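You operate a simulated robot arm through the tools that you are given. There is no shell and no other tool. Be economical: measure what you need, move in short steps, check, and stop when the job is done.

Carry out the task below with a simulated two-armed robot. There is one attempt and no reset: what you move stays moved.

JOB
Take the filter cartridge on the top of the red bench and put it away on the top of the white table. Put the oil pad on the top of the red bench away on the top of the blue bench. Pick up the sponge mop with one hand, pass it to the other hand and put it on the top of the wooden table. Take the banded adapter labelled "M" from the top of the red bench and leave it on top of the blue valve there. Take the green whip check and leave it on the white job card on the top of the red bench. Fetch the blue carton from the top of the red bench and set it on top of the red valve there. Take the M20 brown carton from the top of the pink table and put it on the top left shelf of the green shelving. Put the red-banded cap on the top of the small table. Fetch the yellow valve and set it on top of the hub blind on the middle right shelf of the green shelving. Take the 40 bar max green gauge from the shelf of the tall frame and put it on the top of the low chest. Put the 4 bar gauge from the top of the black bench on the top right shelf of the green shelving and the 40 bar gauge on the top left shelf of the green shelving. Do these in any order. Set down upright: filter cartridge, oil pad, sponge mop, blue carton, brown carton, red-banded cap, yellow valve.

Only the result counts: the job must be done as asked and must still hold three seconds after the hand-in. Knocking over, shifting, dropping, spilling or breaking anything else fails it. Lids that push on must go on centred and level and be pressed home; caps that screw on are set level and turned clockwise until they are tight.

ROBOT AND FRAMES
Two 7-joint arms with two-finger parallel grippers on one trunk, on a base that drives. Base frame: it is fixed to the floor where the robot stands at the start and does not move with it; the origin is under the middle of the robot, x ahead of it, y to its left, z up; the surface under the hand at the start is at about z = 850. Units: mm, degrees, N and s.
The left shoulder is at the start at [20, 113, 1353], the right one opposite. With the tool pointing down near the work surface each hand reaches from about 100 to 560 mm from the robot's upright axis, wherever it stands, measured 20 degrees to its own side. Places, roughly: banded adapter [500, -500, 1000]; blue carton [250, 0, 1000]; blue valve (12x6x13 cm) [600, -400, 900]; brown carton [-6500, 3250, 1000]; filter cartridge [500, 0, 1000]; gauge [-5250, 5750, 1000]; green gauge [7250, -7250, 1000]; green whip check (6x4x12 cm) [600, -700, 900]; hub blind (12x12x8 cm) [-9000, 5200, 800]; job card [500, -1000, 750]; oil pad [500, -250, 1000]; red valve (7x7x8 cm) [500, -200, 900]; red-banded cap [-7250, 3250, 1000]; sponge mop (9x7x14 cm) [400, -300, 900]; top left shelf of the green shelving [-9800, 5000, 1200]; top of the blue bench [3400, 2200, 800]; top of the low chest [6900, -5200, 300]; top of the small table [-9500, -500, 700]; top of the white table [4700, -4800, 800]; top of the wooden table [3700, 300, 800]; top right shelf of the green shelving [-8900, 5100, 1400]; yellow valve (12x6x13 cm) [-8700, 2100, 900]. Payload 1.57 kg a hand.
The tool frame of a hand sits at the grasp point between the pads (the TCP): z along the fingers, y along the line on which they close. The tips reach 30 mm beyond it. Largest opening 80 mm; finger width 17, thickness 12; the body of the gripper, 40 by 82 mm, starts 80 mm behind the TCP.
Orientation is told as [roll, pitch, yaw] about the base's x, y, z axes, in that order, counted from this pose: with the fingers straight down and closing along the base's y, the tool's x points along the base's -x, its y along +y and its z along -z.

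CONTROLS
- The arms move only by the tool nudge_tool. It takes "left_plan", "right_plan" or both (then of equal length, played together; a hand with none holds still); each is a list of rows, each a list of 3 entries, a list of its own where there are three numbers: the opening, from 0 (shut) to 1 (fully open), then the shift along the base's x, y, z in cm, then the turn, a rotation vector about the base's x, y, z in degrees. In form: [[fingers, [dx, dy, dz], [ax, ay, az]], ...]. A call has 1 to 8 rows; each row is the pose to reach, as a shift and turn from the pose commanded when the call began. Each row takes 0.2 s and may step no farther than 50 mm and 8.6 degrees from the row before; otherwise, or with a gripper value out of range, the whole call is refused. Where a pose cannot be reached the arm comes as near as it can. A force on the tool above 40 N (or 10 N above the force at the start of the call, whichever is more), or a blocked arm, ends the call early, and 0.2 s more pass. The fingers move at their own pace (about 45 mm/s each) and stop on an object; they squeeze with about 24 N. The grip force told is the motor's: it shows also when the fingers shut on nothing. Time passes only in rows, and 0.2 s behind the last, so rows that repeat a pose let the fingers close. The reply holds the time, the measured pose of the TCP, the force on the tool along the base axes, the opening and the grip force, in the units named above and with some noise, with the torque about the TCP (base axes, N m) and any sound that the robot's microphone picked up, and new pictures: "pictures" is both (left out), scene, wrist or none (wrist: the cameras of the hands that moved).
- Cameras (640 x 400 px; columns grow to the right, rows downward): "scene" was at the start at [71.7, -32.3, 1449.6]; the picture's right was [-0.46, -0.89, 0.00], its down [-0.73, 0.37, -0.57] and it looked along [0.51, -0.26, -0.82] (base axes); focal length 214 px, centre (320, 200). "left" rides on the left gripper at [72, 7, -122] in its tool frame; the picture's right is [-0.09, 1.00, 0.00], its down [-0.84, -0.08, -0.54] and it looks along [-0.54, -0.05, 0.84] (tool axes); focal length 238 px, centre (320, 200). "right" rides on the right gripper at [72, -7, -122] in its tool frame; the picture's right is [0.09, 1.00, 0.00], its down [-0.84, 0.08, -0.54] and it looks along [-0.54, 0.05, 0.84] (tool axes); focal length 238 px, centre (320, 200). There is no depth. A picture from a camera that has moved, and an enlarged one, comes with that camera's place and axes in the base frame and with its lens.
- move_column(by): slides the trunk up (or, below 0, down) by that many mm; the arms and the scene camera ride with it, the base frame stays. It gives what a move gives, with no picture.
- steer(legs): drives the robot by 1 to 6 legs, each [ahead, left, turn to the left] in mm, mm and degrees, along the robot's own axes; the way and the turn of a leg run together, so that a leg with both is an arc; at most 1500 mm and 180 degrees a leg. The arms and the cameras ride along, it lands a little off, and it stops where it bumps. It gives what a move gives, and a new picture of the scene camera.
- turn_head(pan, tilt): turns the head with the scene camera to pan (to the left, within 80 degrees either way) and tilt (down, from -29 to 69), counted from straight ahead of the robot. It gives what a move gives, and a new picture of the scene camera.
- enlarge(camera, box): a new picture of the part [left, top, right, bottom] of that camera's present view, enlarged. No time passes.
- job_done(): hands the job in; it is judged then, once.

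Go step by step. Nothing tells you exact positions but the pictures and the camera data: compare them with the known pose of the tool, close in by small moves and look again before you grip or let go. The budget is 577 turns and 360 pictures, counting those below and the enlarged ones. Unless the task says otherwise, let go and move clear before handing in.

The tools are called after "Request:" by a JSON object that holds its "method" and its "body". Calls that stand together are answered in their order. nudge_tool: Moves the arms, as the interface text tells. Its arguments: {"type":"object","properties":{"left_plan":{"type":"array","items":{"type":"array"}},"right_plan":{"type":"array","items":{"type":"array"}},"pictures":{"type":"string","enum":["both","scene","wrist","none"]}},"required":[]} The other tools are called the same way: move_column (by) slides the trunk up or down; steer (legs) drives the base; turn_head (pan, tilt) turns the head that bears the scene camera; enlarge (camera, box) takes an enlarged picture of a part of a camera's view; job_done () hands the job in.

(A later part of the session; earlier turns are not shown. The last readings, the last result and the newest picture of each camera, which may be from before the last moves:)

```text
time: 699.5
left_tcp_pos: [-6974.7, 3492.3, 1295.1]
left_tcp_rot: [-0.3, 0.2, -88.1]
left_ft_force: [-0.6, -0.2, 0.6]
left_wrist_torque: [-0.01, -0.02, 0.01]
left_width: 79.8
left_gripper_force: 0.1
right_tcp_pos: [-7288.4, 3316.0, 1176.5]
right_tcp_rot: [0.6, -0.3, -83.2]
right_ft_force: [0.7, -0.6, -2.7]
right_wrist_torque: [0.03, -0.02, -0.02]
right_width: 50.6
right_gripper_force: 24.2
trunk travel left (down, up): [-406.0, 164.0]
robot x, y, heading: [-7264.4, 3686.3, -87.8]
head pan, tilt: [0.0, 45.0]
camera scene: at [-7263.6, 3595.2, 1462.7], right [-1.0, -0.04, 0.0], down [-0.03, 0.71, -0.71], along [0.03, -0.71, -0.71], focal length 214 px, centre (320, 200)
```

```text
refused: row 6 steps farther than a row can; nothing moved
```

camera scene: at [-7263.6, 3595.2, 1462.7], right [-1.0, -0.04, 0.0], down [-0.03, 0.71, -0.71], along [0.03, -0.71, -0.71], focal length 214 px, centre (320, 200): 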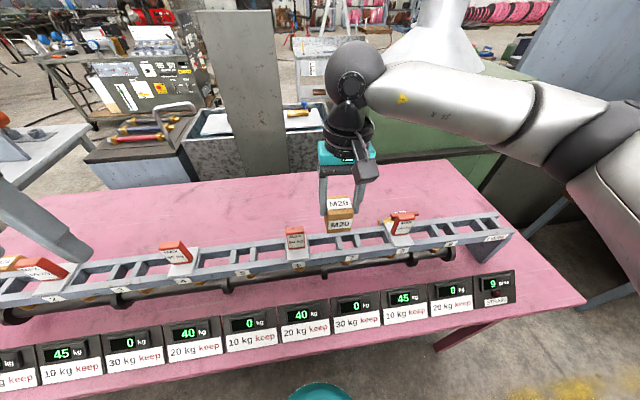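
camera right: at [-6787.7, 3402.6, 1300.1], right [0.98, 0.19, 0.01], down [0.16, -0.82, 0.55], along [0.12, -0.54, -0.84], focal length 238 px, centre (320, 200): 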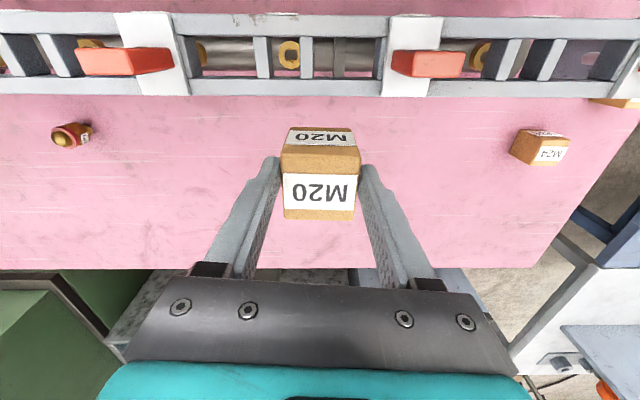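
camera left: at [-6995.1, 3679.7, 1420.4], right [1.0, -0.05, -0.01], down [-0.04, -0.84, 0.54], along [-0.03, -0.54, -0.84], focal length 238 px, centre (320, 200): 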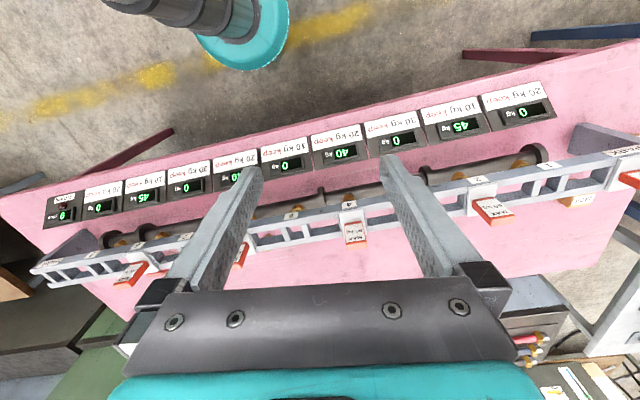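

Request:
{"method": "nudge_tool", "body": {"left_plan": [[1, [-2.2, -3.6, 0], [0, 0, 0]], [1, [-4.5, -7.2, 0], [0, 0, 0]], [1, [-6.8, -10.9, 0], [0, 0, 0]], [1, [-9, -14.5, -1], [0, 0, 0]], [1, [-11.2, -18.1, -3], [0, 0, 0]], [1, [-13.5, -21.8, -5], [0, 0, 0]], [1, [-15.8, -25.4, -7], [0, 0, 0]], [1, [-18, -29, -9], [0, 0, 0]]], "right_plan": [[0, [-2, 2, 1], [0, 0, 0]], [0, [-4, 4, 2], [0, 0, 0]], [0, [-6, 6, 3], [0, 0, 0]], [0, [-8, 8, 4], [0, 0, 0]], [0, [-10, 10, 5], [0, 0, 0]], [0, [-12, 10, 5], [0, 0, 0]], [0, [-13, 10, 5], [0, 0, 0]], [0, [-13, 10, 5], [0, 0, 0]]], "pictures": "both"}}

```text
time: 701.3
left_tcp_pos: [-7148.9, 3202.0, 1204.5]
left_tcp_rot: [-0.1, 0.1, -88.1]
left_ft_force: [-0.7, -0.8, -0.5]
left_wrist_torque: [-0.01, -0.01, -0.01]
left_width: 80.0
left_gripper_force: 0.1
right_tcp_pos: [-7418.4, 3413.1, 1225.6]
right_tcp_rot: [0.6, -0.4, -83.1]
right_ft_force: [-0.6, -0.7, -3.7]
right_wrist_torque: [0.03, -0.03, -0.01]
right_width: 50.3
right_gripper_force: 24.0
trunk travel left (down, up): [-406.0, 164.0]
robot x, y, heading: [-7265.7, 3685.6, -87.9]
head pan, tilt: [0.0, 45.0]
camera scene: at [-7264.0, 3594.3, 1462.7], right [-1.0, -0.04, 0.0], down [-0.03, 0.71, -0.71], along [0.03, -0.71, -0.71], focal length 214 px, centre (320, 200)
camera right: at [-7435.4, 3484.4, 1348.0], right [0.98, 0.21, 0.01], down [0.17, -0.82, 0.55], along [0.12, -0.53, -0.84], focal length 238 px, centre (320, 200)
camera left: at [-7143.8, 3274.4, 1328.3], right [1.0, -0.06, 0.0], down [-0.05, -0.84, 0.54], along [-0.04, -0.54, -0.84], focal length 238 px, centre (320, 200)
```

scene: 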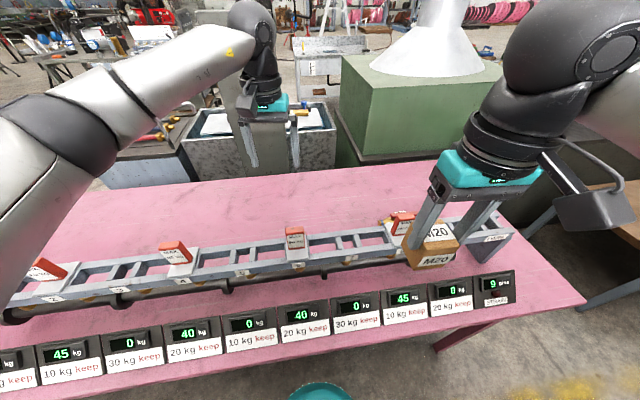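
right: 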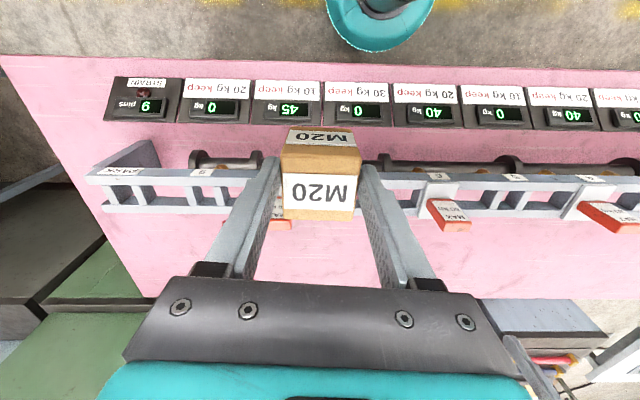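
left: 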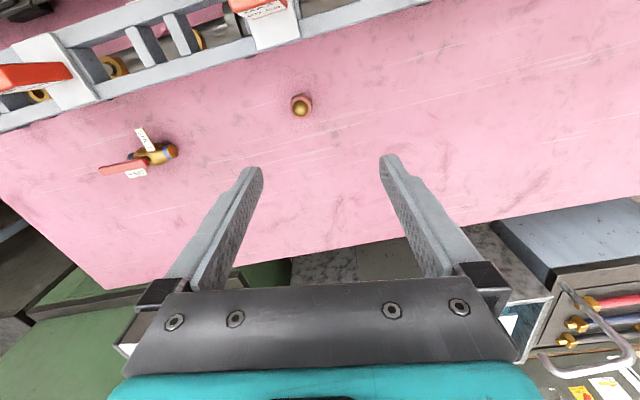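

Request:
{"method": "nudge_tool", "body": {"left_plan": [[1, [-3.2, -0.8, -2], [0, 0, 0]], [1, [-3.2, -0.8, -7], [0, 0, 0]], [1, [-3.2, -0.8, -12], [0, 0, 0]], [1, [-3.2, -0.8, -16.5], [0, 0, 0]], [1, [-3.2, -0.8, -16.5], [0, 0, 0]]], "pictures": "wrist"}}

Request:
{"method": "enlarge", "body": {"camera": "left", "box": [240, 60, 400, 160]}}

```text
time: 702.5
left_tcp_pos: [-7183.3, 3197.5, 1037.7]
left_tcp_rot: [-0.3, 0.1, -88.1]
left_ft_force: [-0.4, 0.9, -1.2]
left_wrist_torque: [0.0, -0.01, 0.01]
left_width: 79.9
left_gripper_force: 0.0
right_tcp_pos: [-7417.1, 3414.2, 1227.2]
right_tcp_rot: [0.8, -0.4, -83.2]
right_ft_force: [-0.1, -0.1, -3.4]
right_wrist_torque: [-0.01, 0.02, 0.01]
right_width: 49.9
right_gripper_force: 24.4
trunk travel left (down, up): [-406.0, 164.0]
robot x, y, heading: [-7266.4, 3686.0, -88.0]
head pan, tilt: [0.0, 45.0]
camera left: at [-7178.6, 3268.8, 1161.1], right [1.0, -0.06, 0.0], down [-0.05, -0.84, 0.54], along [-0.04, -0.54, -0.84], focal length 238 px, centre (320, 200)
```

left: 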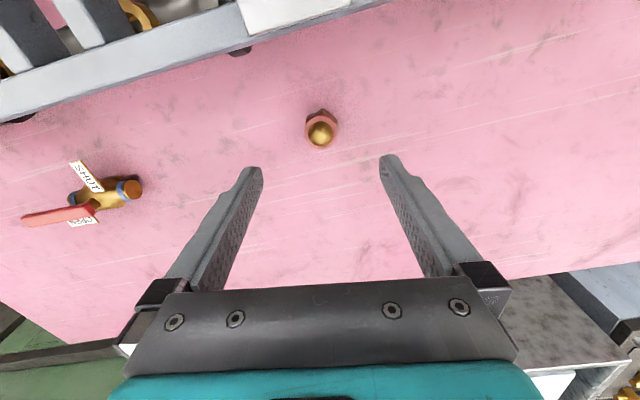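

```text
4.00 times, centred on (320, 110) of left
camera zoom: at [-7178.6, 3268.8, 1161.1], right [1.0, -0.06, 0.0], down [-0.05, -0.84, 0.54], along [-0.04, -0.54, -0.84], focal length 953 px, centre (320, 560)
```

zoom: 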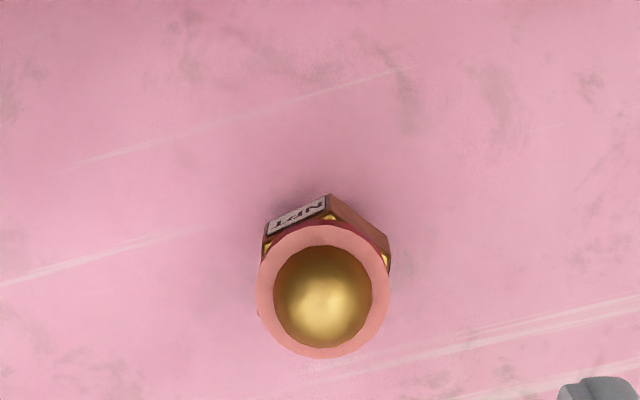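

Request:
{"method": "nudge_tool", "body": {"left_plan": [[1, [0, -0.2, -4], [0, 0, 0]], [1, [0, -0.2, -8], [0, 0, 0]], [1, [0, -0.2, -11], [0, 0, 0]], [1, [0, -0.2, -11.5], [0, 0, 0]], [0, [0, -0.2, -11.5], [0, 0, 0]], [0, [0, -0.2, -11.5], [0, 0, 0]], [0, [0, -0.2, -11.5], [0, 0, 0]], [0, [0, -0.2, -11.5], [0, 0, 0]]], "pictures": "wrist"}}

```text
time: 704.3
left_tcp_pos: [-7185.6, 3191.2, 926.8]
left_tcp_rot: [-0.3, 0.1, -88.1]
left_ft_force: [1.5, 0.2, 4.9]
left_wrist_torque: [-0.01, 0.0, 0.0]
left_width: 24.6
left_gripper_force: 19.1
right_tcp_pos: [-7419.1, 3414.4, 1225.7]
right_tcp_rot: [0.7, -0.3, -83.3]
right_ft_force: [-0.7, 0.3, -3.2]
right_wrist_torque: [0.03, 0.01, 0.01]
right_width: 50.3
right_gripper_force: 24.2
trunk travel left (down, up): [-406.0, 164.0]
robot x, y, heading: [-7264.6, 3686.4, -87.9]
head pan, tilt: [0.0, 45.0]
camera left: at [-7180.2, 3264.3, 1050.3], right [1.0, -0.06, -0.01], down [-0.05, -0.84, 0.54], along [-0.04, -0.54, -0.84], focal length 238 px, centre (320, 200)
```

left: 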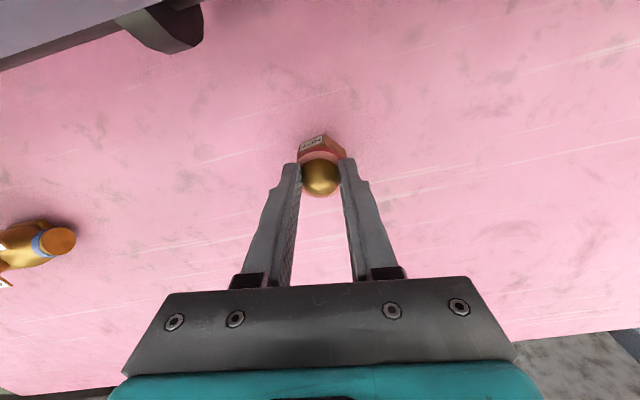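

It only holds the dome. I open, go 3 cm lower, and grip flange and hex instead.

Request:
{"method": "nudge_tool", "body": {"left_plan": [[0.8, [0, 0, 0.3], [0, 0, 0]], [0.8, [0, 0, 0.3], [0, 0, 0]], [0.8, [0, 0, -1], [0, 0, 0]], [0.8, [0, 0, -2.2], [0, 0, 0]], [0.8, [0, 0, -3.2], [0, 0, 0]], [0.8, [0, 0, -3.2], [0, 0, 0]]], "pictures": "wrist"}}

```text
time: 705.7
left_tcp_pos: [-7184.5, 3190.0, 895.4]
left_tcp_rot: [-0.4, 0.0, -88.1]
left_ft_force: [2.3, -11.6, 23.7]
left_wrist_torque: [3.46, 0.39, -0.15]
left_width: 64.0
left_gripper_force: 0.1
right_tcp_pos: [-7417.1, 3414.1, 1225.4]
right_tcp_rot: [0.6, -0.2, -83.2]
right_ft_force: [-0.8, -0.4, -3.6]
right_wrist_torque: [0.01, 0.0, 0.04]
right_width: 50.1
right_gripper_force: 23.7
trunk travel left (down, up): [-406.0, 164.0]
robot x, y, heading: [-7263.1, 3683.5, -87.8]
head pan, tilt: [0.0, 45.0]
camera left: at [-7179.4, 3263.6, 1018.8], right [1.0, -0.06, -0.01], down [-0.04, -0.84, 0.54], along [-0.04, -0.54, -0.84], focal length 238 px, centre (320, 200)
```

left: 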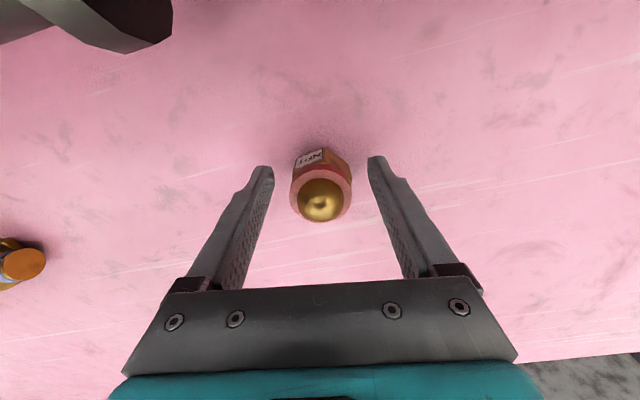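

The hand's camera is pressing on the rail, so I rise at once and check.

Request:
{"method": "nudge_tool", "body": {"left_plan": [[0.8, [0, 0, 2], [0, 0, 0]], [0.8, [0, 0, 4], [0, 0, 0]], [0.8, [0, 0, 8], [0, 0, 0]], [0.8, [0, 0, 12], [0, 0, 0]]], "pictures": "both"}}

Request:
{"method": "enlarge", "body": {"camera": "scene", "box": [130, 180, 450, 330]}}

```text
time: 706.7
left_tcp_pos: [-7183.1, 3191.8, 1015.7]
left_tcp_rot: [-0.3, 0.2, -88.1]
left_ft_force: [0.3, -0.1, 0.4]
left_wrist_torque: [0.0, -0.03, 0.0]
left_width: 64.0
left_gripper_force: 0.1
right_tcp_pos: [-7417.7, 3413.5, 1226.1]
right_tcp_rot: [0.7, -0.3, -83.3]
right_ft_force: [0.7, 0.7, -3.2]
right_wrist_torque: [0.01, 0.02, -0.02]
right_width: 49.9
right_gripper_force: 23.9
trunk travel left (down, up): [-406.0, 164.0]
robot x, y, heading: [-7261.4, 3687.0, -87.8]
head pan, tilt: [0.0, 45.0]
camera scene: at [-7263.0, 3595.3, 1462.7], right [-1.0, -0.04, 0.0], down [-0.03, 0.71, -0.71], along [0.03, -0.71, -0.71], focal length 214 px, centre (320, 200)
camera left: at [-7176.6, 3264.2, 1138.4], right [1.0, -0.06, -0.01], down [-0.05, -0.84, 0.54], along [-0.04, -0.54, -0.84], focal length 238 px, centre (320, 200)
```

scene: 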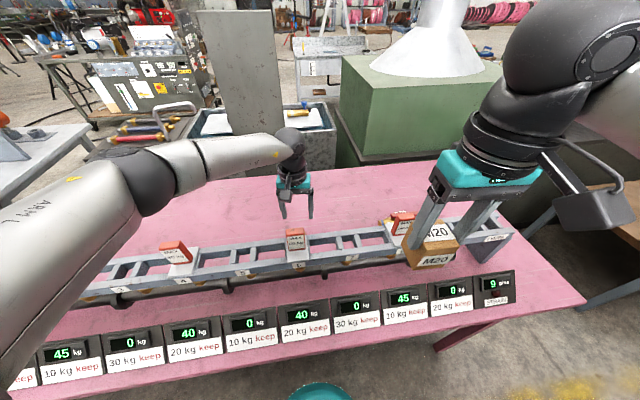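
left: 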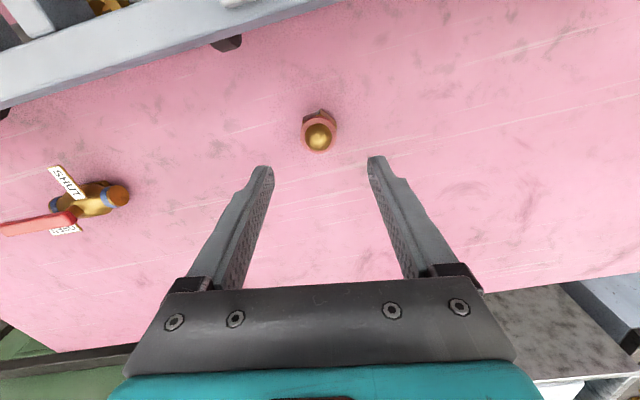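

```text
2.00 times, centred on (290, 255) of scene
camera zoom: at [-7263.0, 3595.3, 1462.7], right [-1.0, -0.04, 0.0], down [-0.03, 0.71, -0.71], along [0.03, -0.71, -0.71], focal length 429 px, centre (380, 90)
```

zoom: 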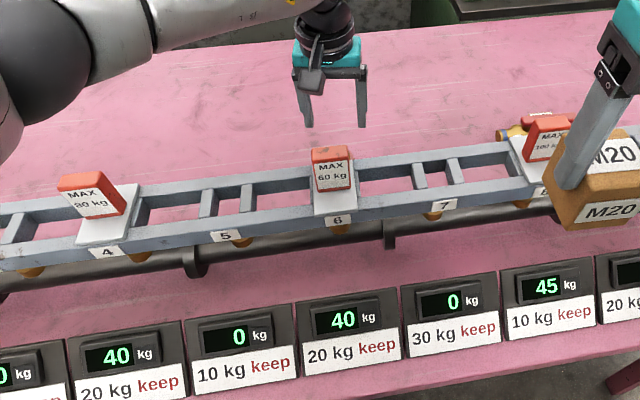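

Nothing seems displaced (tag 6 upright, readings unchanged). I turn the hand 60° so its camera clears the tag, then approach again.

Request:
{"method": "nudge_tool", "body": {"left_plan": [[0.8, [0, 0, 0], [0, 0, 8.5]], [0.8, [0, 0, 0], [0, 0, 17]], [0.8, [0, 0, 0], [0, 0, 25.5]], [0.8, [0, 0, 0], [0, 0, 34]], [0.8, [0, 0, 0], [0, 0, 42.5]], [0.8, [0, 0, 0], [0, 0, 51]], [0.8, [0, 0, 0], [0, 0, 59.5]], [0.8, [0, 0, 0], [0, 0, 59.5]]], "pictures": "wrist"}}

Request:
{"method": "enlarge", "body": {"camera": "left", "box": [240, 70, 400, 170]}}

```text
time: 708.5
left_tcp_pos: [-7183.9, 3191.8, 1015.1]
left_tcp_rot: [-0.2, 0.2, -28.3]
left_ft_force: [0.1, 0.4, 0.3]
left_wrist_torque: [-0.02, 0.02, 0.0]
left_width: 63.8
left_gripper_force: 0.0
right_tcp_pos: [-7416.3, 3413.8, 1226.3]
right_tcp_rot: [0.7, -0.3, -83.2]
right_ft_force: [-0.4, -0.3, -2.7]
right_wrist_torque: [0.03, 0.0, 0.03]
right_width: 49.7
right_gripper_force: 24.4
trunk travel left (down, up): [-406.0, 164.0]
robot x, y, heading: [-7265.4, 3686.8, -88.0]
head pan, tilt: [0.0, 45.0]
camera left: at [-7242.4, 3232.9, 1138.3], right [0.55, 0.83, 0.0], down [0.7, -0.46, 0.54], along [0.45, -0.3, -0.84], focal length 238 px, centre (320, 200)
```

left: 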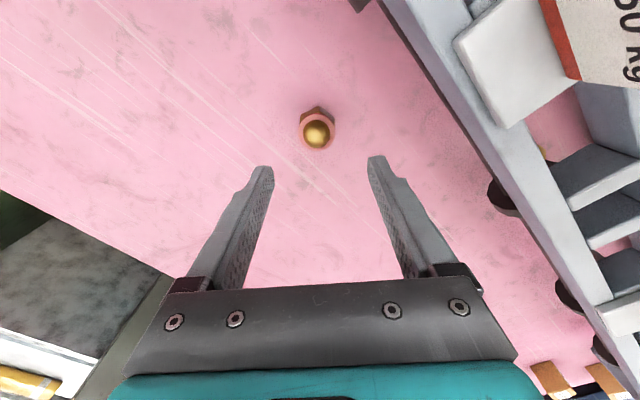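

```text
4.00 times, centred on (320, 120) of left
camera zoom: at [-7242.4, 3232.9, 1138.3], right [0.55, 0.83, 0.0], down [0.7, -0.46, 0.54], along [0.45, -0.3, -0.84], focal length 953 px, centre (320, 520)
```

zoom: 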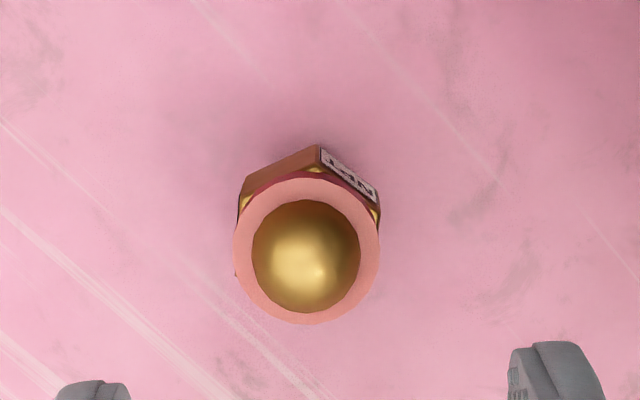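

Request:
{"method": "nudge_tool", "body": {"left_plan": [[0.8, [-0.1, -0.3, -4], [0, 0, 0]], [0.8, [-0.1, -0.3, -8], [0, 0, 0]], [0.8, [-0.1, -0.3, -11], [0, 0, 0]], [0.8, [-0.1, -0.3, -12], [0, 0, 0]], [0.8, [-0.1, -0.3, -12], [0, 0, 0]]], "pictures": "wrist"}}

```text
time: 709.7
left_tcp_pos: [-7185.5, 3189.2, 895.4]
left_tcp_rot: [-0.3, 0.3, -28.6]
left_ft_force: [0.7, -0.3, 0.9]
left_wrist_torque: [0.0, 0.04, 0.01]
left_width: 63.8
left_gripper_force: 0.0
right_tcp_pos: [-7416.9, 3415.0, 1225.6]
right_tcp_rot: [0.6, -0.3, -83.3]
right_ft_force: [0.3, -0.1, -3.2]
right_wrist_torque: [0.04, 0.01, 0.01]
right_width: 50.0
right_gripper_force: 24.4
trunk travel left (down, up): [-406.0, 164.0]
robot x, y, heading: [-7264.6, 3684.2, -88.2]
head pan, tilt: [0.0, 45.0]
camera left: at [-7243.5, 3230.5, 1018.4], right [0.56, 0.83, -0.01], down [0.7, -0.47, 0.54], along [0.45, -0.3, -0.84], focal length 238 px, centre (320, 200)
```

left: 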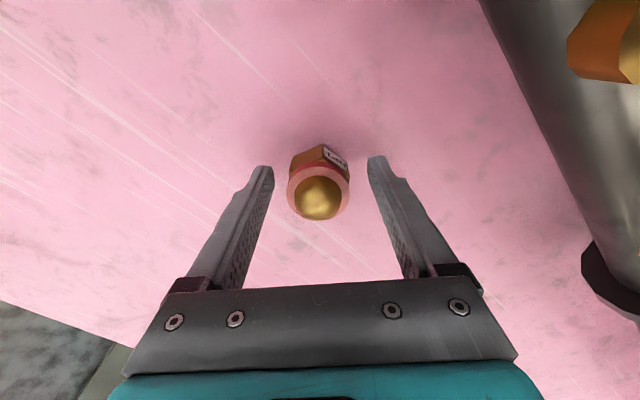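

Request:
{"method": "nudge_tool", "body": {"left_plan": [[0, [0, 0, 0], [0, 0, 0]], [0, [0, 0, 0], [0, 0, 0]], [0, [0, 0, 0], [0, 0, 0]], [0, [0, 0, 0], [0, 0, 0]], [0, [0, 0, 2], [0, 0, 0]], [0, [0, 0, 6], [0, 0, 0]], [0, [0, 0, 10], [0, 0, 0]], [0, [0, 0, 14], [0, 0, 0]]], "pictures": "wrist"}}

```text
time: 711.5
left_tcp_pos: [-7185.2, 3189.6, 1035.9]
left_tcp_rot: [-0.2, 0.2, -28.6]
left_ft_force: [0.3, -0.1, -1.0]
left_wrist_torque: [-0.02, 0.02, 0.0]
left_width: 35.6
left_gripper_force: 23.6
right_tcp_pos: [-7417.5, 3415.0, 1226.4]
right_tcp_rot: [0.7, -0.3, -83.2]
right_ft_force: [0.1, -0.3, -3.8]
right_wrist_torque: [0.03, -0.01, 0.02]
right_width: 49.8
right_gripper_force: 24.0
trunk travel left (down, up): [-406.0, 164.0]
robot x, y, heading: [-7265.1, 3684.5, -88.1]
head pan, tilt: [0.0, 45.0]
camera left: at [-7244.5, 3230.9, 1159.1], right [0.56, 0.83, 0.0], down [0.7, -0.47, 0.54], along [0.45, -0.3, -0.84], focal length 238 px, centre (320, 200)
```

left: 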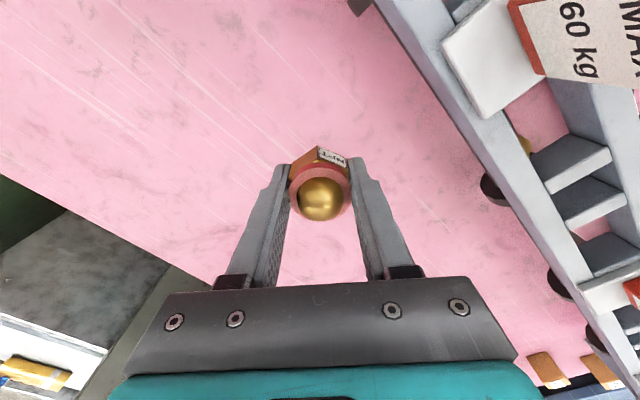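

The cap is held. I raise both hands, back off, and go to the shelving with carton and cap.

Request:
{"method": "nudge_tool", "body": {"left_plan": [[0, [0, 0, 4.5], [0, 0, 0]], [0, [0, 0, 9], [0, 0, 0]], [0, [0, 0, 13], [0, 0, 0]], [0, [0, 3, 16], [0, 0, -8]], [0, [0, 6.5, 18], [0, 0, -16]], [0, [0, 10, 18], [0, 0, -24]], [0, [0, 13.5, 18], [0, 0, -32]], [0, [0, 16, 18], [0, 0, -40]]], "pictures": "none"}}

Request:
{"method": "steer", "body": {"legs": [[-450, 0, 0], [0, 0, -85], [0, 0, -85], [0, 1200, 0], [0, 1150, 0]]}}

Request:
{"method": "turn_head", "body": {"pan": -10, "tilt": 15}}

```text
time: 713.3
left_tcp_pos: [-7183.7, 3351.1, 1215.2]
left_tcp_rot: [-0.3, 0.0, -68.7]
left_ft_force: [-0.5, -0.5, -2.3]
left_wrist_torque: [-0.02, -0.04, 0.01]
left_width: 35.6
left_gripper_force: 24.0
right_tcp_pos: [-7417.2, 3414.4, 1226.3]
right_tcp_rot: [0.7, -0.4, -83.2]
right_ft_force: [-0.3, 0.0, -2.7]
right_wrist_torque: [0.02, 0.02, -0.01]
right_width: 49.8
right_gripper_force: 24.1
trunk travel left (down, up): [-406.0, 164.0]
robot x, y, heading: [-7262.6, 3682.7, -88.0]
head pan, tilt: [0.0, 45.0]
```

```text
time: 734.1
left_tcp_pos: [-9661.0, 3846.6, 1213.2]
left_tcp_rot: [-0.3, 0.2, 124.2]
left_ft_force: [0.9, 0.3, -2.6]
left_wrist_torque: [0.0, -0.03, 0.04]
left_width: 35.3
left_gripper_force: 24.4
right_tcp_pos: [-9419.4, 3837.0, 1226.3]
right_tcp_rot: [0.7, -0.3, 109.5]
right_ft_force: [-0.5, -0.4, -2.8]
right_wrist_torque: [0.01, 0.0, -0.01]
right_width: 49.5
right_gripper_force: 23.8
trunk travel left (down, up): [-406.0, 164.0]
robot x, y, heading: [-9509.0, 3537.1, 104.9]
head pan, tilt: [0.0, 45.0]
camera scene: at [-9535.5, 3626.3, 1462.7], right [0.97, 0.26, 0.0], down [0.18, -0.68, -0.71], along [-0.18, 0.68, -0.71], focal length 214 px, centre (320, 200)
```

scene: 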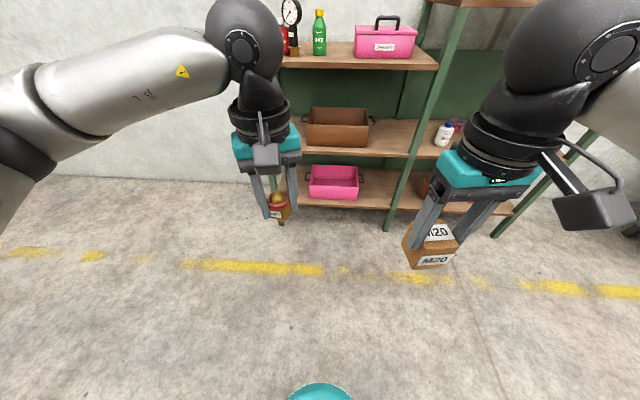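

```text
time: 735.1
left_tcp_pos: [-9661.2, 3846.4, 1214.2]
left_tcp_rot: [-0.4, 0.2, 124.1]
left_ft_force: [0.5, 0.1, -2.7]
left_wrist_torque: [0.03, -0.02, -0.03]
left_width: 35.8
left_gripper_force: 23.9
right_tcp_pos: [-9420.1, 3836.1, 1226.7]
right_tcp_rot: [0.7, -0.3, 109.6]
right_ft_force: [0.2, -0.3, -2.8]
right_wrist_torque: [-0.02, 0.0, 0.0]
right_width: 49.6
right_gripper_force: 24.0
trunk travel left (down, up): [-406.0, 164.0]
robot x, y, heading: [-9508.0, 3541.2, 104.9]
head pan, tilt: [-10.0, 15.0]
camera scene: at [-9522.3, 3640.9, 1509.5], right [1.0, 0.08, 0.0], down [0.02, -0.26, -0.97], along [-0.08, 0.96, -0.26], focal length 214 px, centre (320, 200)
```

scene: 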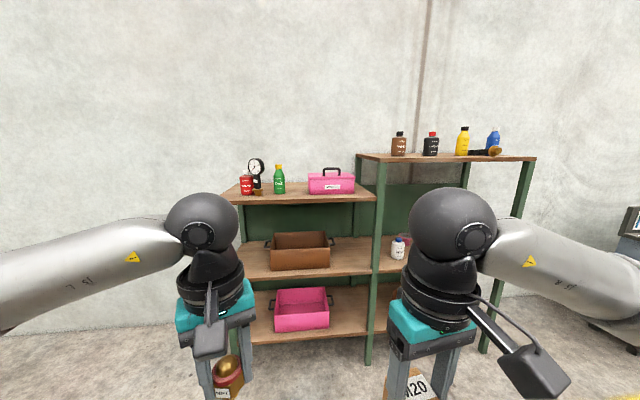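

Request:
{"method": "nudge_tool", "body": {"left_plan": [[0, [0, 0, 4], [0, 0, 0]], [0, [0, 0, 8], [0, 0, 0]], [0, [0, 0, 12], [0, 0, 0]], [0, [0, 0, 15], [0, 0, 0]]], "right_plan": [[0, [0, 0, 4], [0, 0, 0]], [0, [0, 0, 8], [0, 0, 0]], [0, [0, 0, 12], [0, 0, 0]], [0, [0, 0, 15], [0, 0, 0]]], "pictures": "none"}}

Request:
{"method": "steer", "body": {"legs": [[0, 0, -3.5], [850, 20, 0]]}}

Request:
{"method": "turn_head", "body": {"pan": 0, "tilt": 25}}

```text
time: 736.1
left_tcp_pos: [-9662.6, 3847.1, 1362.7]
left_tcp_rot: [-0.4, 0.1, 124.1]
left_ft_force: [0.1, -0.2, -1.7]
left_wrist_torque: [-0.01, 0.02, -0.01]
left_width: 36.0
left_gripper_force: 24.0
right_tcp_pos: [-9424.1, 3836.5, 1375.9]
right_tcp_rot: [0.7, -0.3, 109.4]
right_ft_force: [0.3, -0.3, -2.2]
right_wrist_torque: [-0.01, 0.0, 0.07]
right_width: 49.7
right_gripper_force: 24.1
trunk travel left (down, up): [-406.0, 164.0]
robot x, y, heading: [-9511.2, 3536.5, 104.6]
head pan, tilt: [-10.0, 15.0]
```

```text
time: 741.0
left_tcp_pos: [-9817.9, 4687.7, 1362.6]
left_tcp_rot: [-0.3, 0.2, 119.7]
left_ft_force: [-0.5, -0.7, -2.7]
left_wrist_torque: [0.0, 0.0, -0.02]
left_width: 35.5
left_gripper_force: 23.6
right_tcp_pos: [-9579.8, 4658.8, 1376.1]
right_tcp_rot: [0.7, -0.3, 105.0]
right_ft_force: [-0.3, 0.4, -2.5]
right_wrist_torque: [-0.01, -0.04, -0.02]
right_width: 49.6
right_gripper_force: 23.7
trunk travel left (down, up): [-406.0, 164.0]
robot x, y, heading: [-9690.5, 4367.8, 100.1]
head pan, tilt: [-10.0, 15.0]
camera scene: at [-9693.1, 4470.5, 1509.5], right [1.0, 0.01, 0.0], down [0.0, -0.26, -0.97], along [-0.01, 0.97, -0.26], focal length 214 px, centre (320, 200)
```

scene: 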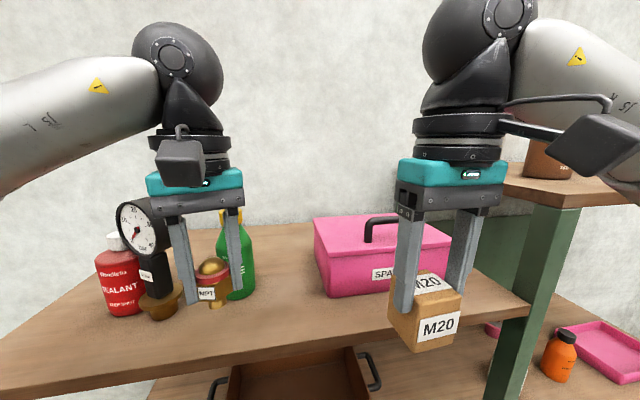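

```text
time: 741.7
left_tcp_pos: [-9816.8, 4688.0, 1363.2]
left_tcp_rot: [-0.3, 0.3, 119.7]
left_ft_force: [0.3, -0.1, -2.4]
left_wrist_torque: [0.0, 0.04, -0.01]
left_width: 35.5
left_gripper_force: 23.6
right_tcp_pos: [-9580.3, 4658.3, 1376.3]
right_tcp_rot: [0.7, -0.3, 104.9]
right_ft_force: [-0.4, -1.3, -2.4]
right_wrist_torque: [-0.04, -0.03, 0.02]
right_width: 49.5
right_gripper_force: 23.6
trunk travel left (down, up): [-406.0, 164.0]
robot x, y, heading: [-9691.2, 4365.6, 100.4]
head pan, tilt: [0.0, 25.0]
camera scene: at [-9708.9, 4467.3, 1493.4], right [0.98, 0.18, 0.0], down [0.08, -0.42, -0.91], along [-0.16, 0.89, -0.42], focal length 214 px, centre (320, 200)
```

scene: 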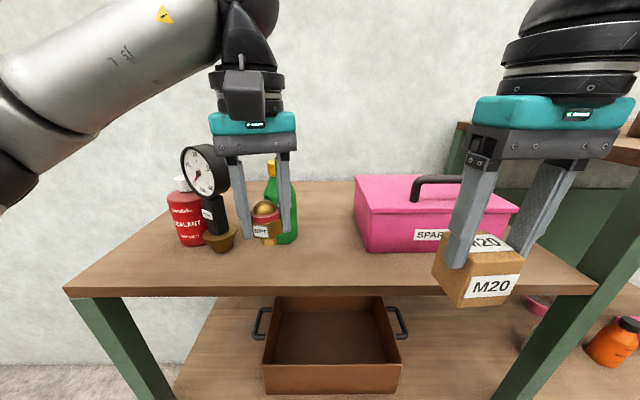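

Request:
{"method": "nudge_tool", "body": {"left_plan": [[0, [0, -2.5, 3], [0, 0, 0]], [0, [0, -5, 6], [0, 0, 0]], [0, [0, -7.5, 9], [0, 0, 0]], [0, [0, -10, 11], [0, 0, 0]]], "pictures": "none"}}

Request:
{"method": "steer", "body": {"legs": [[0, 170, 0]]}}

```text
time: 742.7
left_tcp_pos: [-9819.0, 4588.7, 1472.6]
left_tcp_rot: [-0.3, 0.2, 119.8]
left_ft_force: [-2.1, 3.9, -1.8]
left_wrist_torque: [-0.49, -0.23, -0.02]
left_width: 35.2
left_gripper_force: 24.3
right_tcp_pos: [-9579.5, 4656.9, 1375.8]
right_tcp_rot: [0.7, -0.3, 105.1]
right_ft_force: [0.1, -0.5, -2.2]
right_wrist_torque: [0.01, 0.01, -0.03]
right_width: 49.7
right_gripper_force: 24.0
trunk travel left (down, up): [-406.0, 164.0]
robot x, y, heading: [-9688.5, 4369.1, 100.6]
head pan, tilt: [0.0, 25.0]
```

```text
time: 744.2
left_tcp_pos: [-9984.9, 4557.6, 1472.1]
left_tcp_rot: [-0.2, 0.2, 119.8]
left_ft_force: [-2.6, 3.5, -2.7]
left_wrist_torque: [-0.43, -0.26, -0.06]
left_width: 35.7
left_gripper_force: 23.7
right_tcp_pos: [-9745.6, 4628.1, 1375.5]
right_tcp_rot: [0.7, -0.3, 105.1]
right_ft_force: [-0.6, -0.1, -2.5]
right_wrist_torque: [0.0, 0.01, 0.01]
right_width: 49.8
right_gripper_force: 24.3
trunk travel left (down, up): [-406.0, 164.0]
robot x, y, heading: [-9857.2, 4333.6, 100.5]
head pan, tilt: [0.0, 25.0]
camera scene: at [-9875.6, 4436.9, 1494.0], right [0.98, 0.18, 0.0], down [0.08, -0.41, -0.91], along [-0.17, 0.89, -0.42], focal length 214 px, centre (320, 200)
```

scene: 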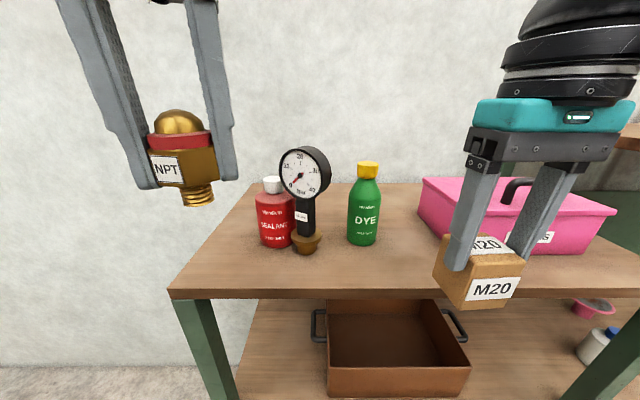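

Request:
{"method": "nudge_tool", "body": {"left_plan": [[0, [-1, 2, 0], [0, 0, 0]], [0, [-2, 4, 0], [0, 0, 0]], [0, [-2, 4, 0], [0, 0, 0]], [0, [-2, 4, 0], [0, 0, 0]], [0, [-2, 4, 0], [0, 0, 0]], [0, [-2, 4, 0], [0, 0, 0]]], "right_plan": [[0, [-0.4, 4.5, 0], [0, 0, 0]], [0, [-0.8, 9, 0], [0, 0, 0]], [0, [-1.2, 13.5, 0], [0, 0, 0]], [0, [-1.7, 17.5, 0], [0, 0, 0]], [0, [-1.7, 17.5, -4], [0, 0, 0]], [0, [-1.7, 17.5, -6], [0, 0, 0]]], "pictures": "both"}}

```text
time: 745.6
left_tcp_pos: [-10003.8, 4600.5, 1474.5]
left_tcp_rot: [-0.3, 0.0, 119.9]
left_ft_force: [0.0, -0.3, -2.8]
left_wrist_torque: [0.01, -0.01, 0.01]
left_width: 35.5
left_gripper_force: 24.0
right_tcp_pos: [-9763.2, 4804.1, 1314.5]
right_tcp_rot: [0.6, -0.4, 105.0]
right_ft_force: [1.2, -0.1, -2.6]
right_wrist_torque: [-0.02, -0.06, -0.01]
right_width: 49.8
right_gripper_force: 23.7
trunk travel left (down, up): [-406.0, 164.0]
robot x, y, heading: [-9852.9, 4332.9, 100.2]
head pan, tilt: [0.0, 25.0]
camera scene: at [-9875.3, 4437.2, 1493.3], right [0.98, 0.18, 0.0], down [0.08, -0.42, -0.91], along [-0.16, 0.89, -0.42], focal length 214 px, centre (320, 200)
camera right: at [-9737.1, 4735.5, 1437.5], right [-0.94, -0.35, 0.01], down [-0.29, 0.79, 0.55], along [-0.2, 0.51, -0.84], focal length 238 px, centre (320, 200)
camera left: at [-9974.6, 4535.0, 1598.3], right [-0.91, -0.41, -0.01], down [-0.35, 0.77, 0.54], along [-0.22, 0.49, -0.84], focal length 238 px, centre (320, 200)
```

scene: 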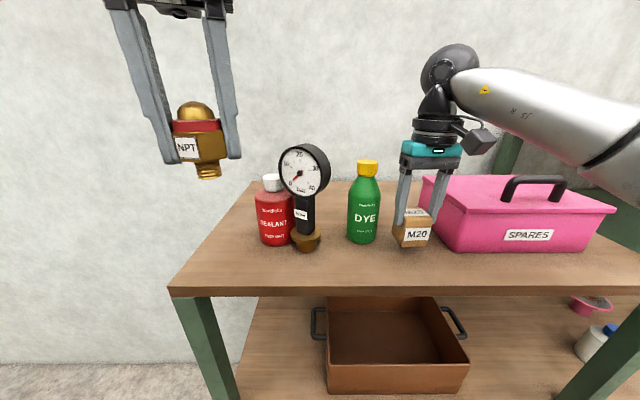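
right: 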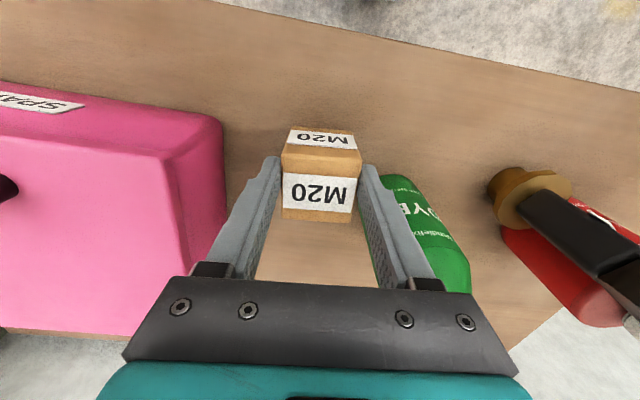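
left: 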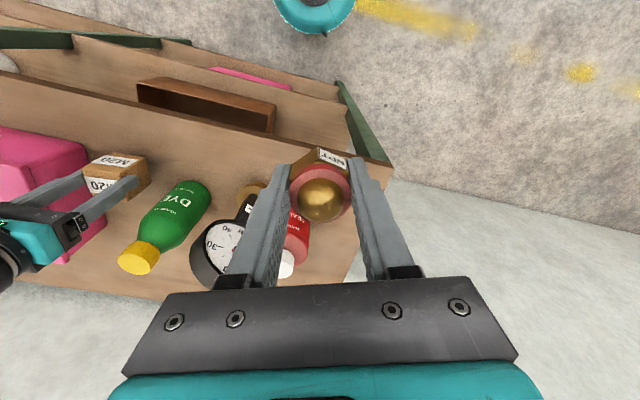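

Request:
{"method": "nudge_tool", "body": {"right_plan": [[0, [1.2, -0.6, -1], [0, 0, 0]], [0, [1.2, -0.6, -2], [0, 0, 0]], [0, [1.2, -0.6, -3], [0, 0, 0]], [0, [1.2, -0.6, -4], [0, 0, 0]], [0, [1.2, -0.6, -4.6], [0, 0, 0]], [0, [1.2, -0.6, -5.2], [0, 0, 0]], [0, [1.2, -0.6, -5.8], [0, 0, 0]], [0, [1.2, -0.6, -5.8], [0, 0, 0]]], "pictures": "wrist"}}

```text
time: 746.9
left_tcp_pos: [-10004.7, 4598.9, 1473.3]
left_tcp_rot: [-0.3, 0.2, 119.9]
left_ft_force: [0.2, 0.4, -2.1]
left_wrist_torque: [-0.04, 0.03, 0.0]
left_width: 35.5
left_gripper_force: 24.3
right_tcp_pos: [-9748.8, 4798.8, 1276.9]
right_tcp_rot: [0.8, -0.9, 105.2]
right_ft_force: [0.5, -5.4, 11.3]
right_wrist_torque: [-0.52, -0.41, -0.18]
right_width: 49.7
right_gripper_force: 23.7
trunk travel left (down, up): [-406.0, 164.0]
robot x, y, heading: [-9852.5, 4337.0, 100.3]
head pan, tilt: [0.0, 25.0]
stopped in row 6 (right hand): the force on the tool passed its limit at 44 N (the readings are from after the stop); the commanded pose is now the measured one
camera right: at [-9722.5, 4728.5, 1398.3], right [-0.94, -0.35, 0.01], down [-0.28, 0.78, 0.56], along [-0.2, 0.52, -0.83], focal length 238 px, centre (320, 200)
```

right: 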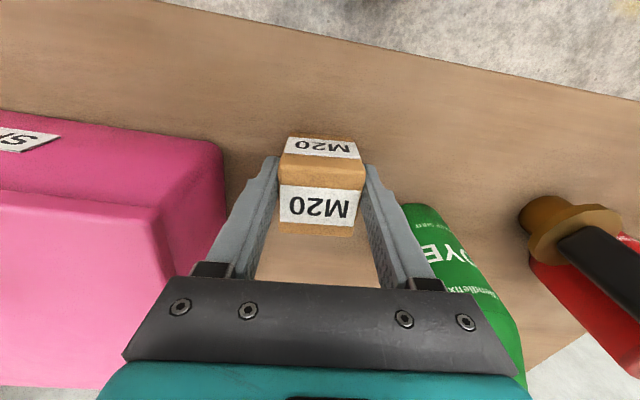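

Request:
{"method": "nudge_tool", "body": {"right_plan": [[0, [0, 0, 0.1], [0, 0, 0]], [0.8, [0, 0, 0.1], [0, 0, 0]], [0.85, [0, 0, 0.1], [0, 0, 0]], [0.85, [0, 0, 2], [0, 0, 0]], [0.85, [0, 0, 6], [0, 0, 0]], [0.85, [0, 0, 10], [0, 0, 0]], [0.85, [0, 0, 14], [0, 0, 0]], [0.85, [0, 0, 18], [0, 0, 0]]], "pictures": "both"}}

```text
time: 748.7
left_tcp_pos: [-10004.3, 4599.6, 1475.2]
left_tcp_rot: [-0.2, 0.1, 119.8]
left_ft_force: [-0.1, 0.6, -1.6]
left_wrist_torque: [0.02, 0.01, 0.01]
left_width: 35.7
left_gripper_force: 23.5
right_tcp_pos: [-9749.8, 4796.6, 1457.0]
right_tcp_rot: [0.8, -0.8, 105.1]
right_ft_force: [0.5, -0.7, 0.5]
right_wrist_torque: [-0.03, -0.01, 0.02]
right_width: 68.0
right_gripper_force: 0.1
trunk travel left (down, up): [-406.0, 164.0]
robot x, y, heading: [-9853.5, 4335.6, 100.3]
head pan, tilt: [0.0, 25.0]
camera scene: at [-9875.3, 4435.8, 1493.4], right [0.98, 0.18, 0.0], down [0.08, -0.41, -0.91], along [-0.16, 0.89, -0.42], focal length 214 px, centre (320, 200)
camera right: at [-9721.9, 4726.5, 1578.2], right [-0.94, -0.35, 0.01], down [-0.28, 0.78, 0.56], along [-0.2, 0.52, -0.83], focal length 238 px, centre (320, 200)
```

scene: 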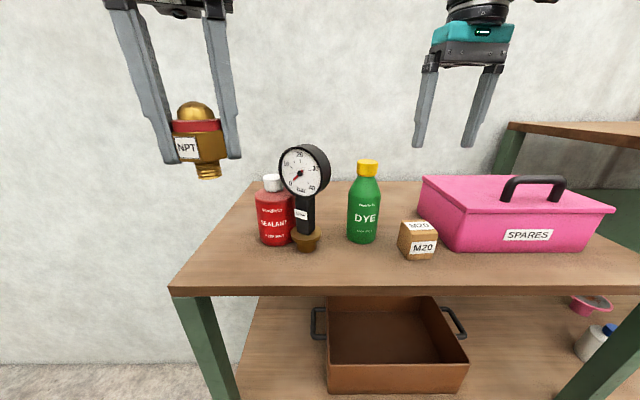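
right: 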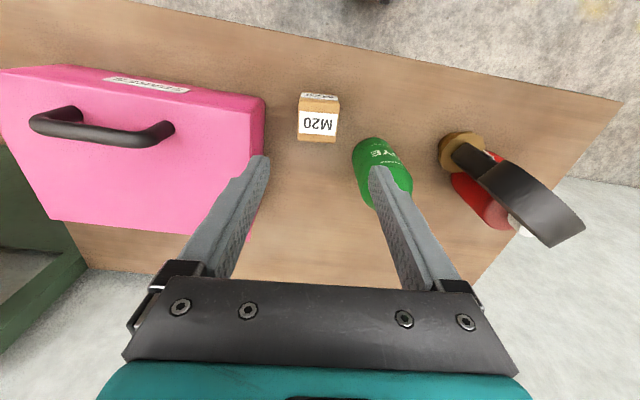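

The carton stands on the top left shelf. Next I back off and turn toward the small table for the cap.

Request:
{"method": "steer", "body": {"legs": [[-750, 0, 0], [0, 0, 85], [0, 0, 85]]}}

Request:
{"method": "turn_head", "body": {"pan": 15, "tilt": 15}}

```text
time: 760.1
left_tcp_pos: [-9621.4, 3282.4, 1475.2]
left_tcp_rot: [-0.3, 0.2, -71.6]
left_ft_force: [0.5, 0.0, -2.2]
left_wrist_torque: [-0.04, -0.01, -0.03]
left_width: 35.7
left_gripper_force: 24.2
right_tcp_pos: [-9910.3, 3139.0, 1456.4]
right_tcp_rot: [0.7, -0.9, -86.4]
right_ft_force: [0.5, 0.1, -0.3]
right_wrist_torque: [-0.01, -0.01, -0.03]
right_width: 67.6
right_gripper_force: 0.1
trunk travel left (down, up): [-406.0, 164.0]
robot x, y, heading: [-9714.5, 3572.6, -90.8]
head pan, tilt: [0.0, 25.0]
camera scene: at [-9720.0, 3468.9, 1493.3], right [-1.0, 0.02, 0.0], down [0.01, 0.42, -0.91], along [-0.01, -0.91, -0.42], focal length 214 px, centre (320, 200)
```

scene: 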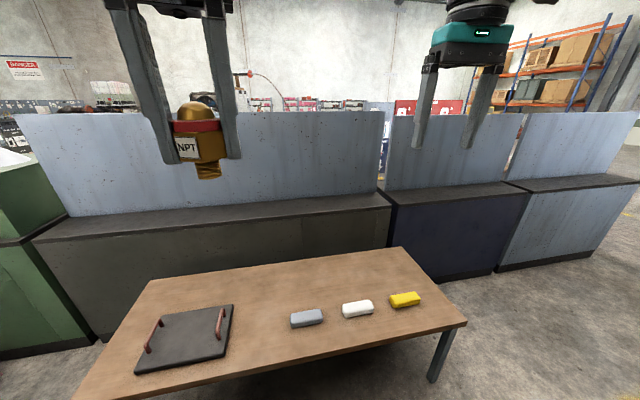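

```text
time: 760.8
left_tcp_pos: [-9621.3, 3282.2, 1475.2]
left_tcp_rot: [-0.3, 0.2, -71.5]
left_ft_force: [0.5, -0.4, -1.9]
left_wrist_torque: [0.01, -0.02, -0.02]
left_width: 35.6
left_gripper_force: 24.4
right_tcp_pos: [-9910.5, 3139.0, 1455.5]
right_tcp_rot: [0.7, -0.9, -86.3]
right_ft_force: [0.2, -0.2, -0.4]
right_wrist_torque: [0.01, 0.02, -0.01]
right_width: 68.4
right_gripper_force: 0.1
trunk travel left (down, up): [-406.0, 164.0]
robot x, y, heading: [-9715.5, 3567.4, -90.9]
head pan, tilt: [15.0, 15.0]
camera scene: at [-9696.0, 3470.4, 1509.5], right [-0.97, -0.24, 0.0], down [-0.06, 0.25, -0.97], along [0.23, -0.94, -0.26], focal length 214 px, centre (320, 200)
```

scene: 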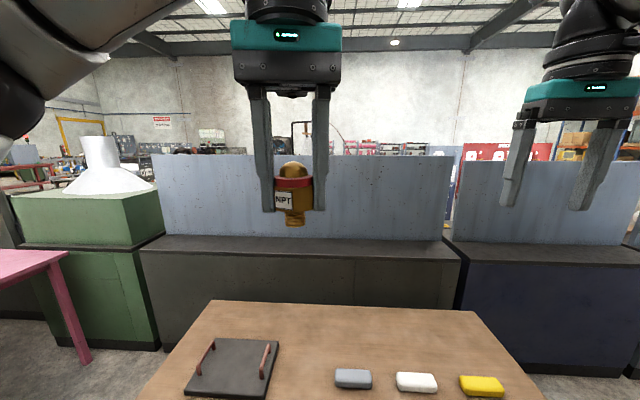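

Request:
{"method": "enlarge", "body": {"camera": "scene", "box": [140, 130, 460, 270]}}

```text
2.00 times, centred on (300, 200) of scene
camera zoom: at [-9696.0, 3470.4, 1509.5], right [-0.97, -0.24, 0.0], down [-0.06, 0.25, -0.97], along [0.23, -0.94, -0.26], focal length 429 px, centre (360, 200)
```

zoom: 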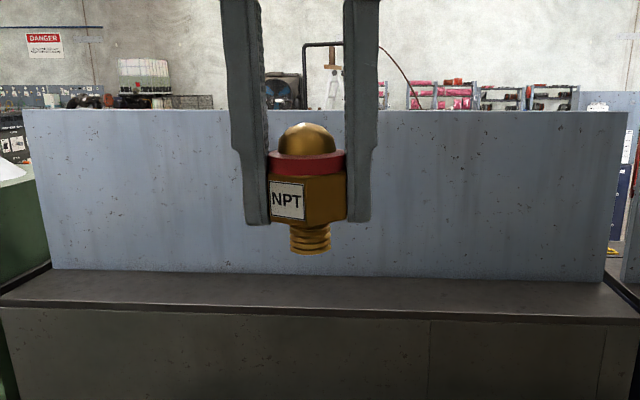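

Request:
{"method": "turn_head", "body": {"pan": -45, "tilt": 15}}

```text
time: 762.1
left_tcp_pos: [-9621.4, 3282.0, 1474.9]
left_tcp_rot: [-0.4, 0.2, -71.6]
left_ft_force: [0.3, -1.1, -2.2]
left_wrist_torque: [0.03, 0.0, -0.01]
left_width: 35.5
left_gripper_force: 24.0
right_tcp_pos: [-9908.8, 3138.1, 1456.0]
right_tcp_rot: [0.9, -0.8, -86.4]
right_ft_force: [0.0, -1.0, 0.1]
right_wrist_torque: [0.0, 0.01, 0.03]
right_width: 67.7
right_gripper_force: 0.0
trunk travel left (down, up): [-406.0, 164.0]
robot x, y, heading: [-9717.9, 3571.5, -90.7]
head pan, tilt: [-45.0, 15.0]
camera scene: at [-9785.6, 3496.0, 1509.6], right [-0.7, 0.72, 0.0], down [0.19, 0.18, -0.97], along [-0.69, -0.67, -0.26], focal length 214 px, centre (320, 200)
```

scene: 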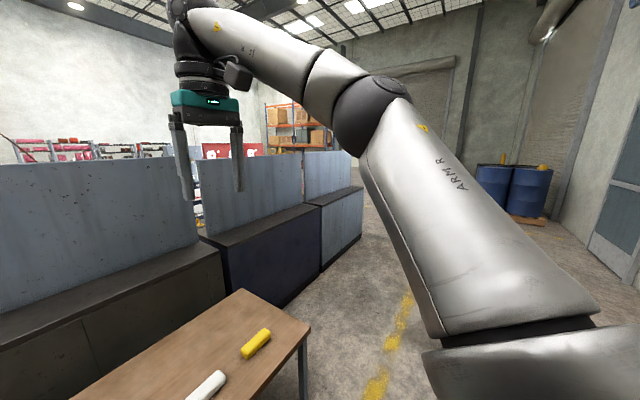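

The counters' row blocks the direct way; I go around its right end.

Request:
{"method": "steer", "body": {"legs": [[-250, 0, 0], [0, -1450, 0], [0, -1450, 0], [0, -300, 0]]}}

Request:
{"method": "turn_head", "body": {"pan": 10, "tilt": 15}}

```text
time: 779.0
left_tcp_pos: [-12759.1, 3675.3, 1474.9]
left_tcp_rot: [-0.3, 0.2, -73.5]
left_ft_force: [0.1, 0.1, -1.8]
left_wrist_torque: [0.03, -0.06, -0.04]
left_width: 35.4
left_gripper_force: 23.9
right_tcp_pos: [-13053.3, 3543.1, 1455.2]
right_tcp_rot: [0.8, -0.9, -88.1]
right_ft_force: [0.4, 0.8, -0.3]
right_wrist_torque: [-0.01, -0.01, -0.01]
right_width: 68.0
right_gripper_force: 0.2
trunk travel left (down, up): [-406.0, 164.0]
robot x, y, heading: [-12841.7, 3963.3, -92.9]
head pan, tilt: [-45.0, 15.0]
camera scene: at [-12916.5, 3895.2, 1509.6], right [-0.67, 0.74, 0.0], down [0.19, 0.17, -0.97], along [-0.72, -0.65, -0.26], focal length 214 px, centre (320, 200)
```

scene: 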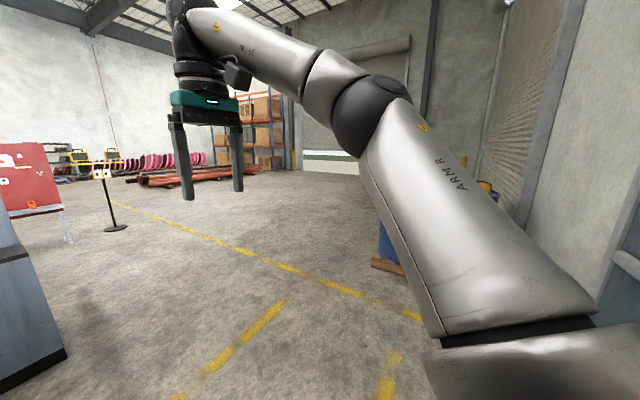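

```text
time: 780.2
left_tcp_pos: [-12758.9, 3674.5, 1474.7]
left_tcp_rot: [-0.3, 0.2, -73.5]
left_ft_force: [0.3, -0.6, -1.7]
left_wrist_torque: [0.01, -0.03, 0.02]
left_width: 35.4
left_gripper_force: 23.8
right_tcp_pos: [-13053.7, 3542.3, 1455.6]
right_tcp_rot: [0.8, -0.8, -88.2]
right_ft_force: [0.2, 0.1, 0.1]
right_wrist_torque: [-0.01, 0.0, 0.02]
right_width: 67.9
right_gripper_force: 0.0
trunk travel left (down, up): [-406.0, 164.0]
robot x, y, heading: [-12848.3, 3964.8, -92.8]
head pan, tilt: [10.0, 15.0]
camera scene: at [-12835.1, 3865.1, 1509.6], right [-0.99, -0.12, 0.0], down [-0.03, 0.26, -0.97], along [0.12, -0.96, -0.26], focal length 214 px, centre (320, 200)
```

scene: 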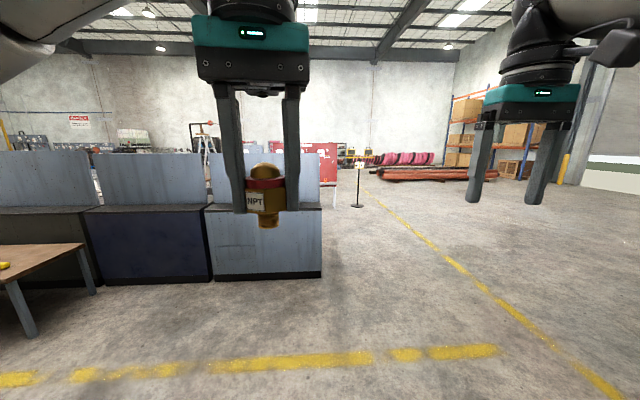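

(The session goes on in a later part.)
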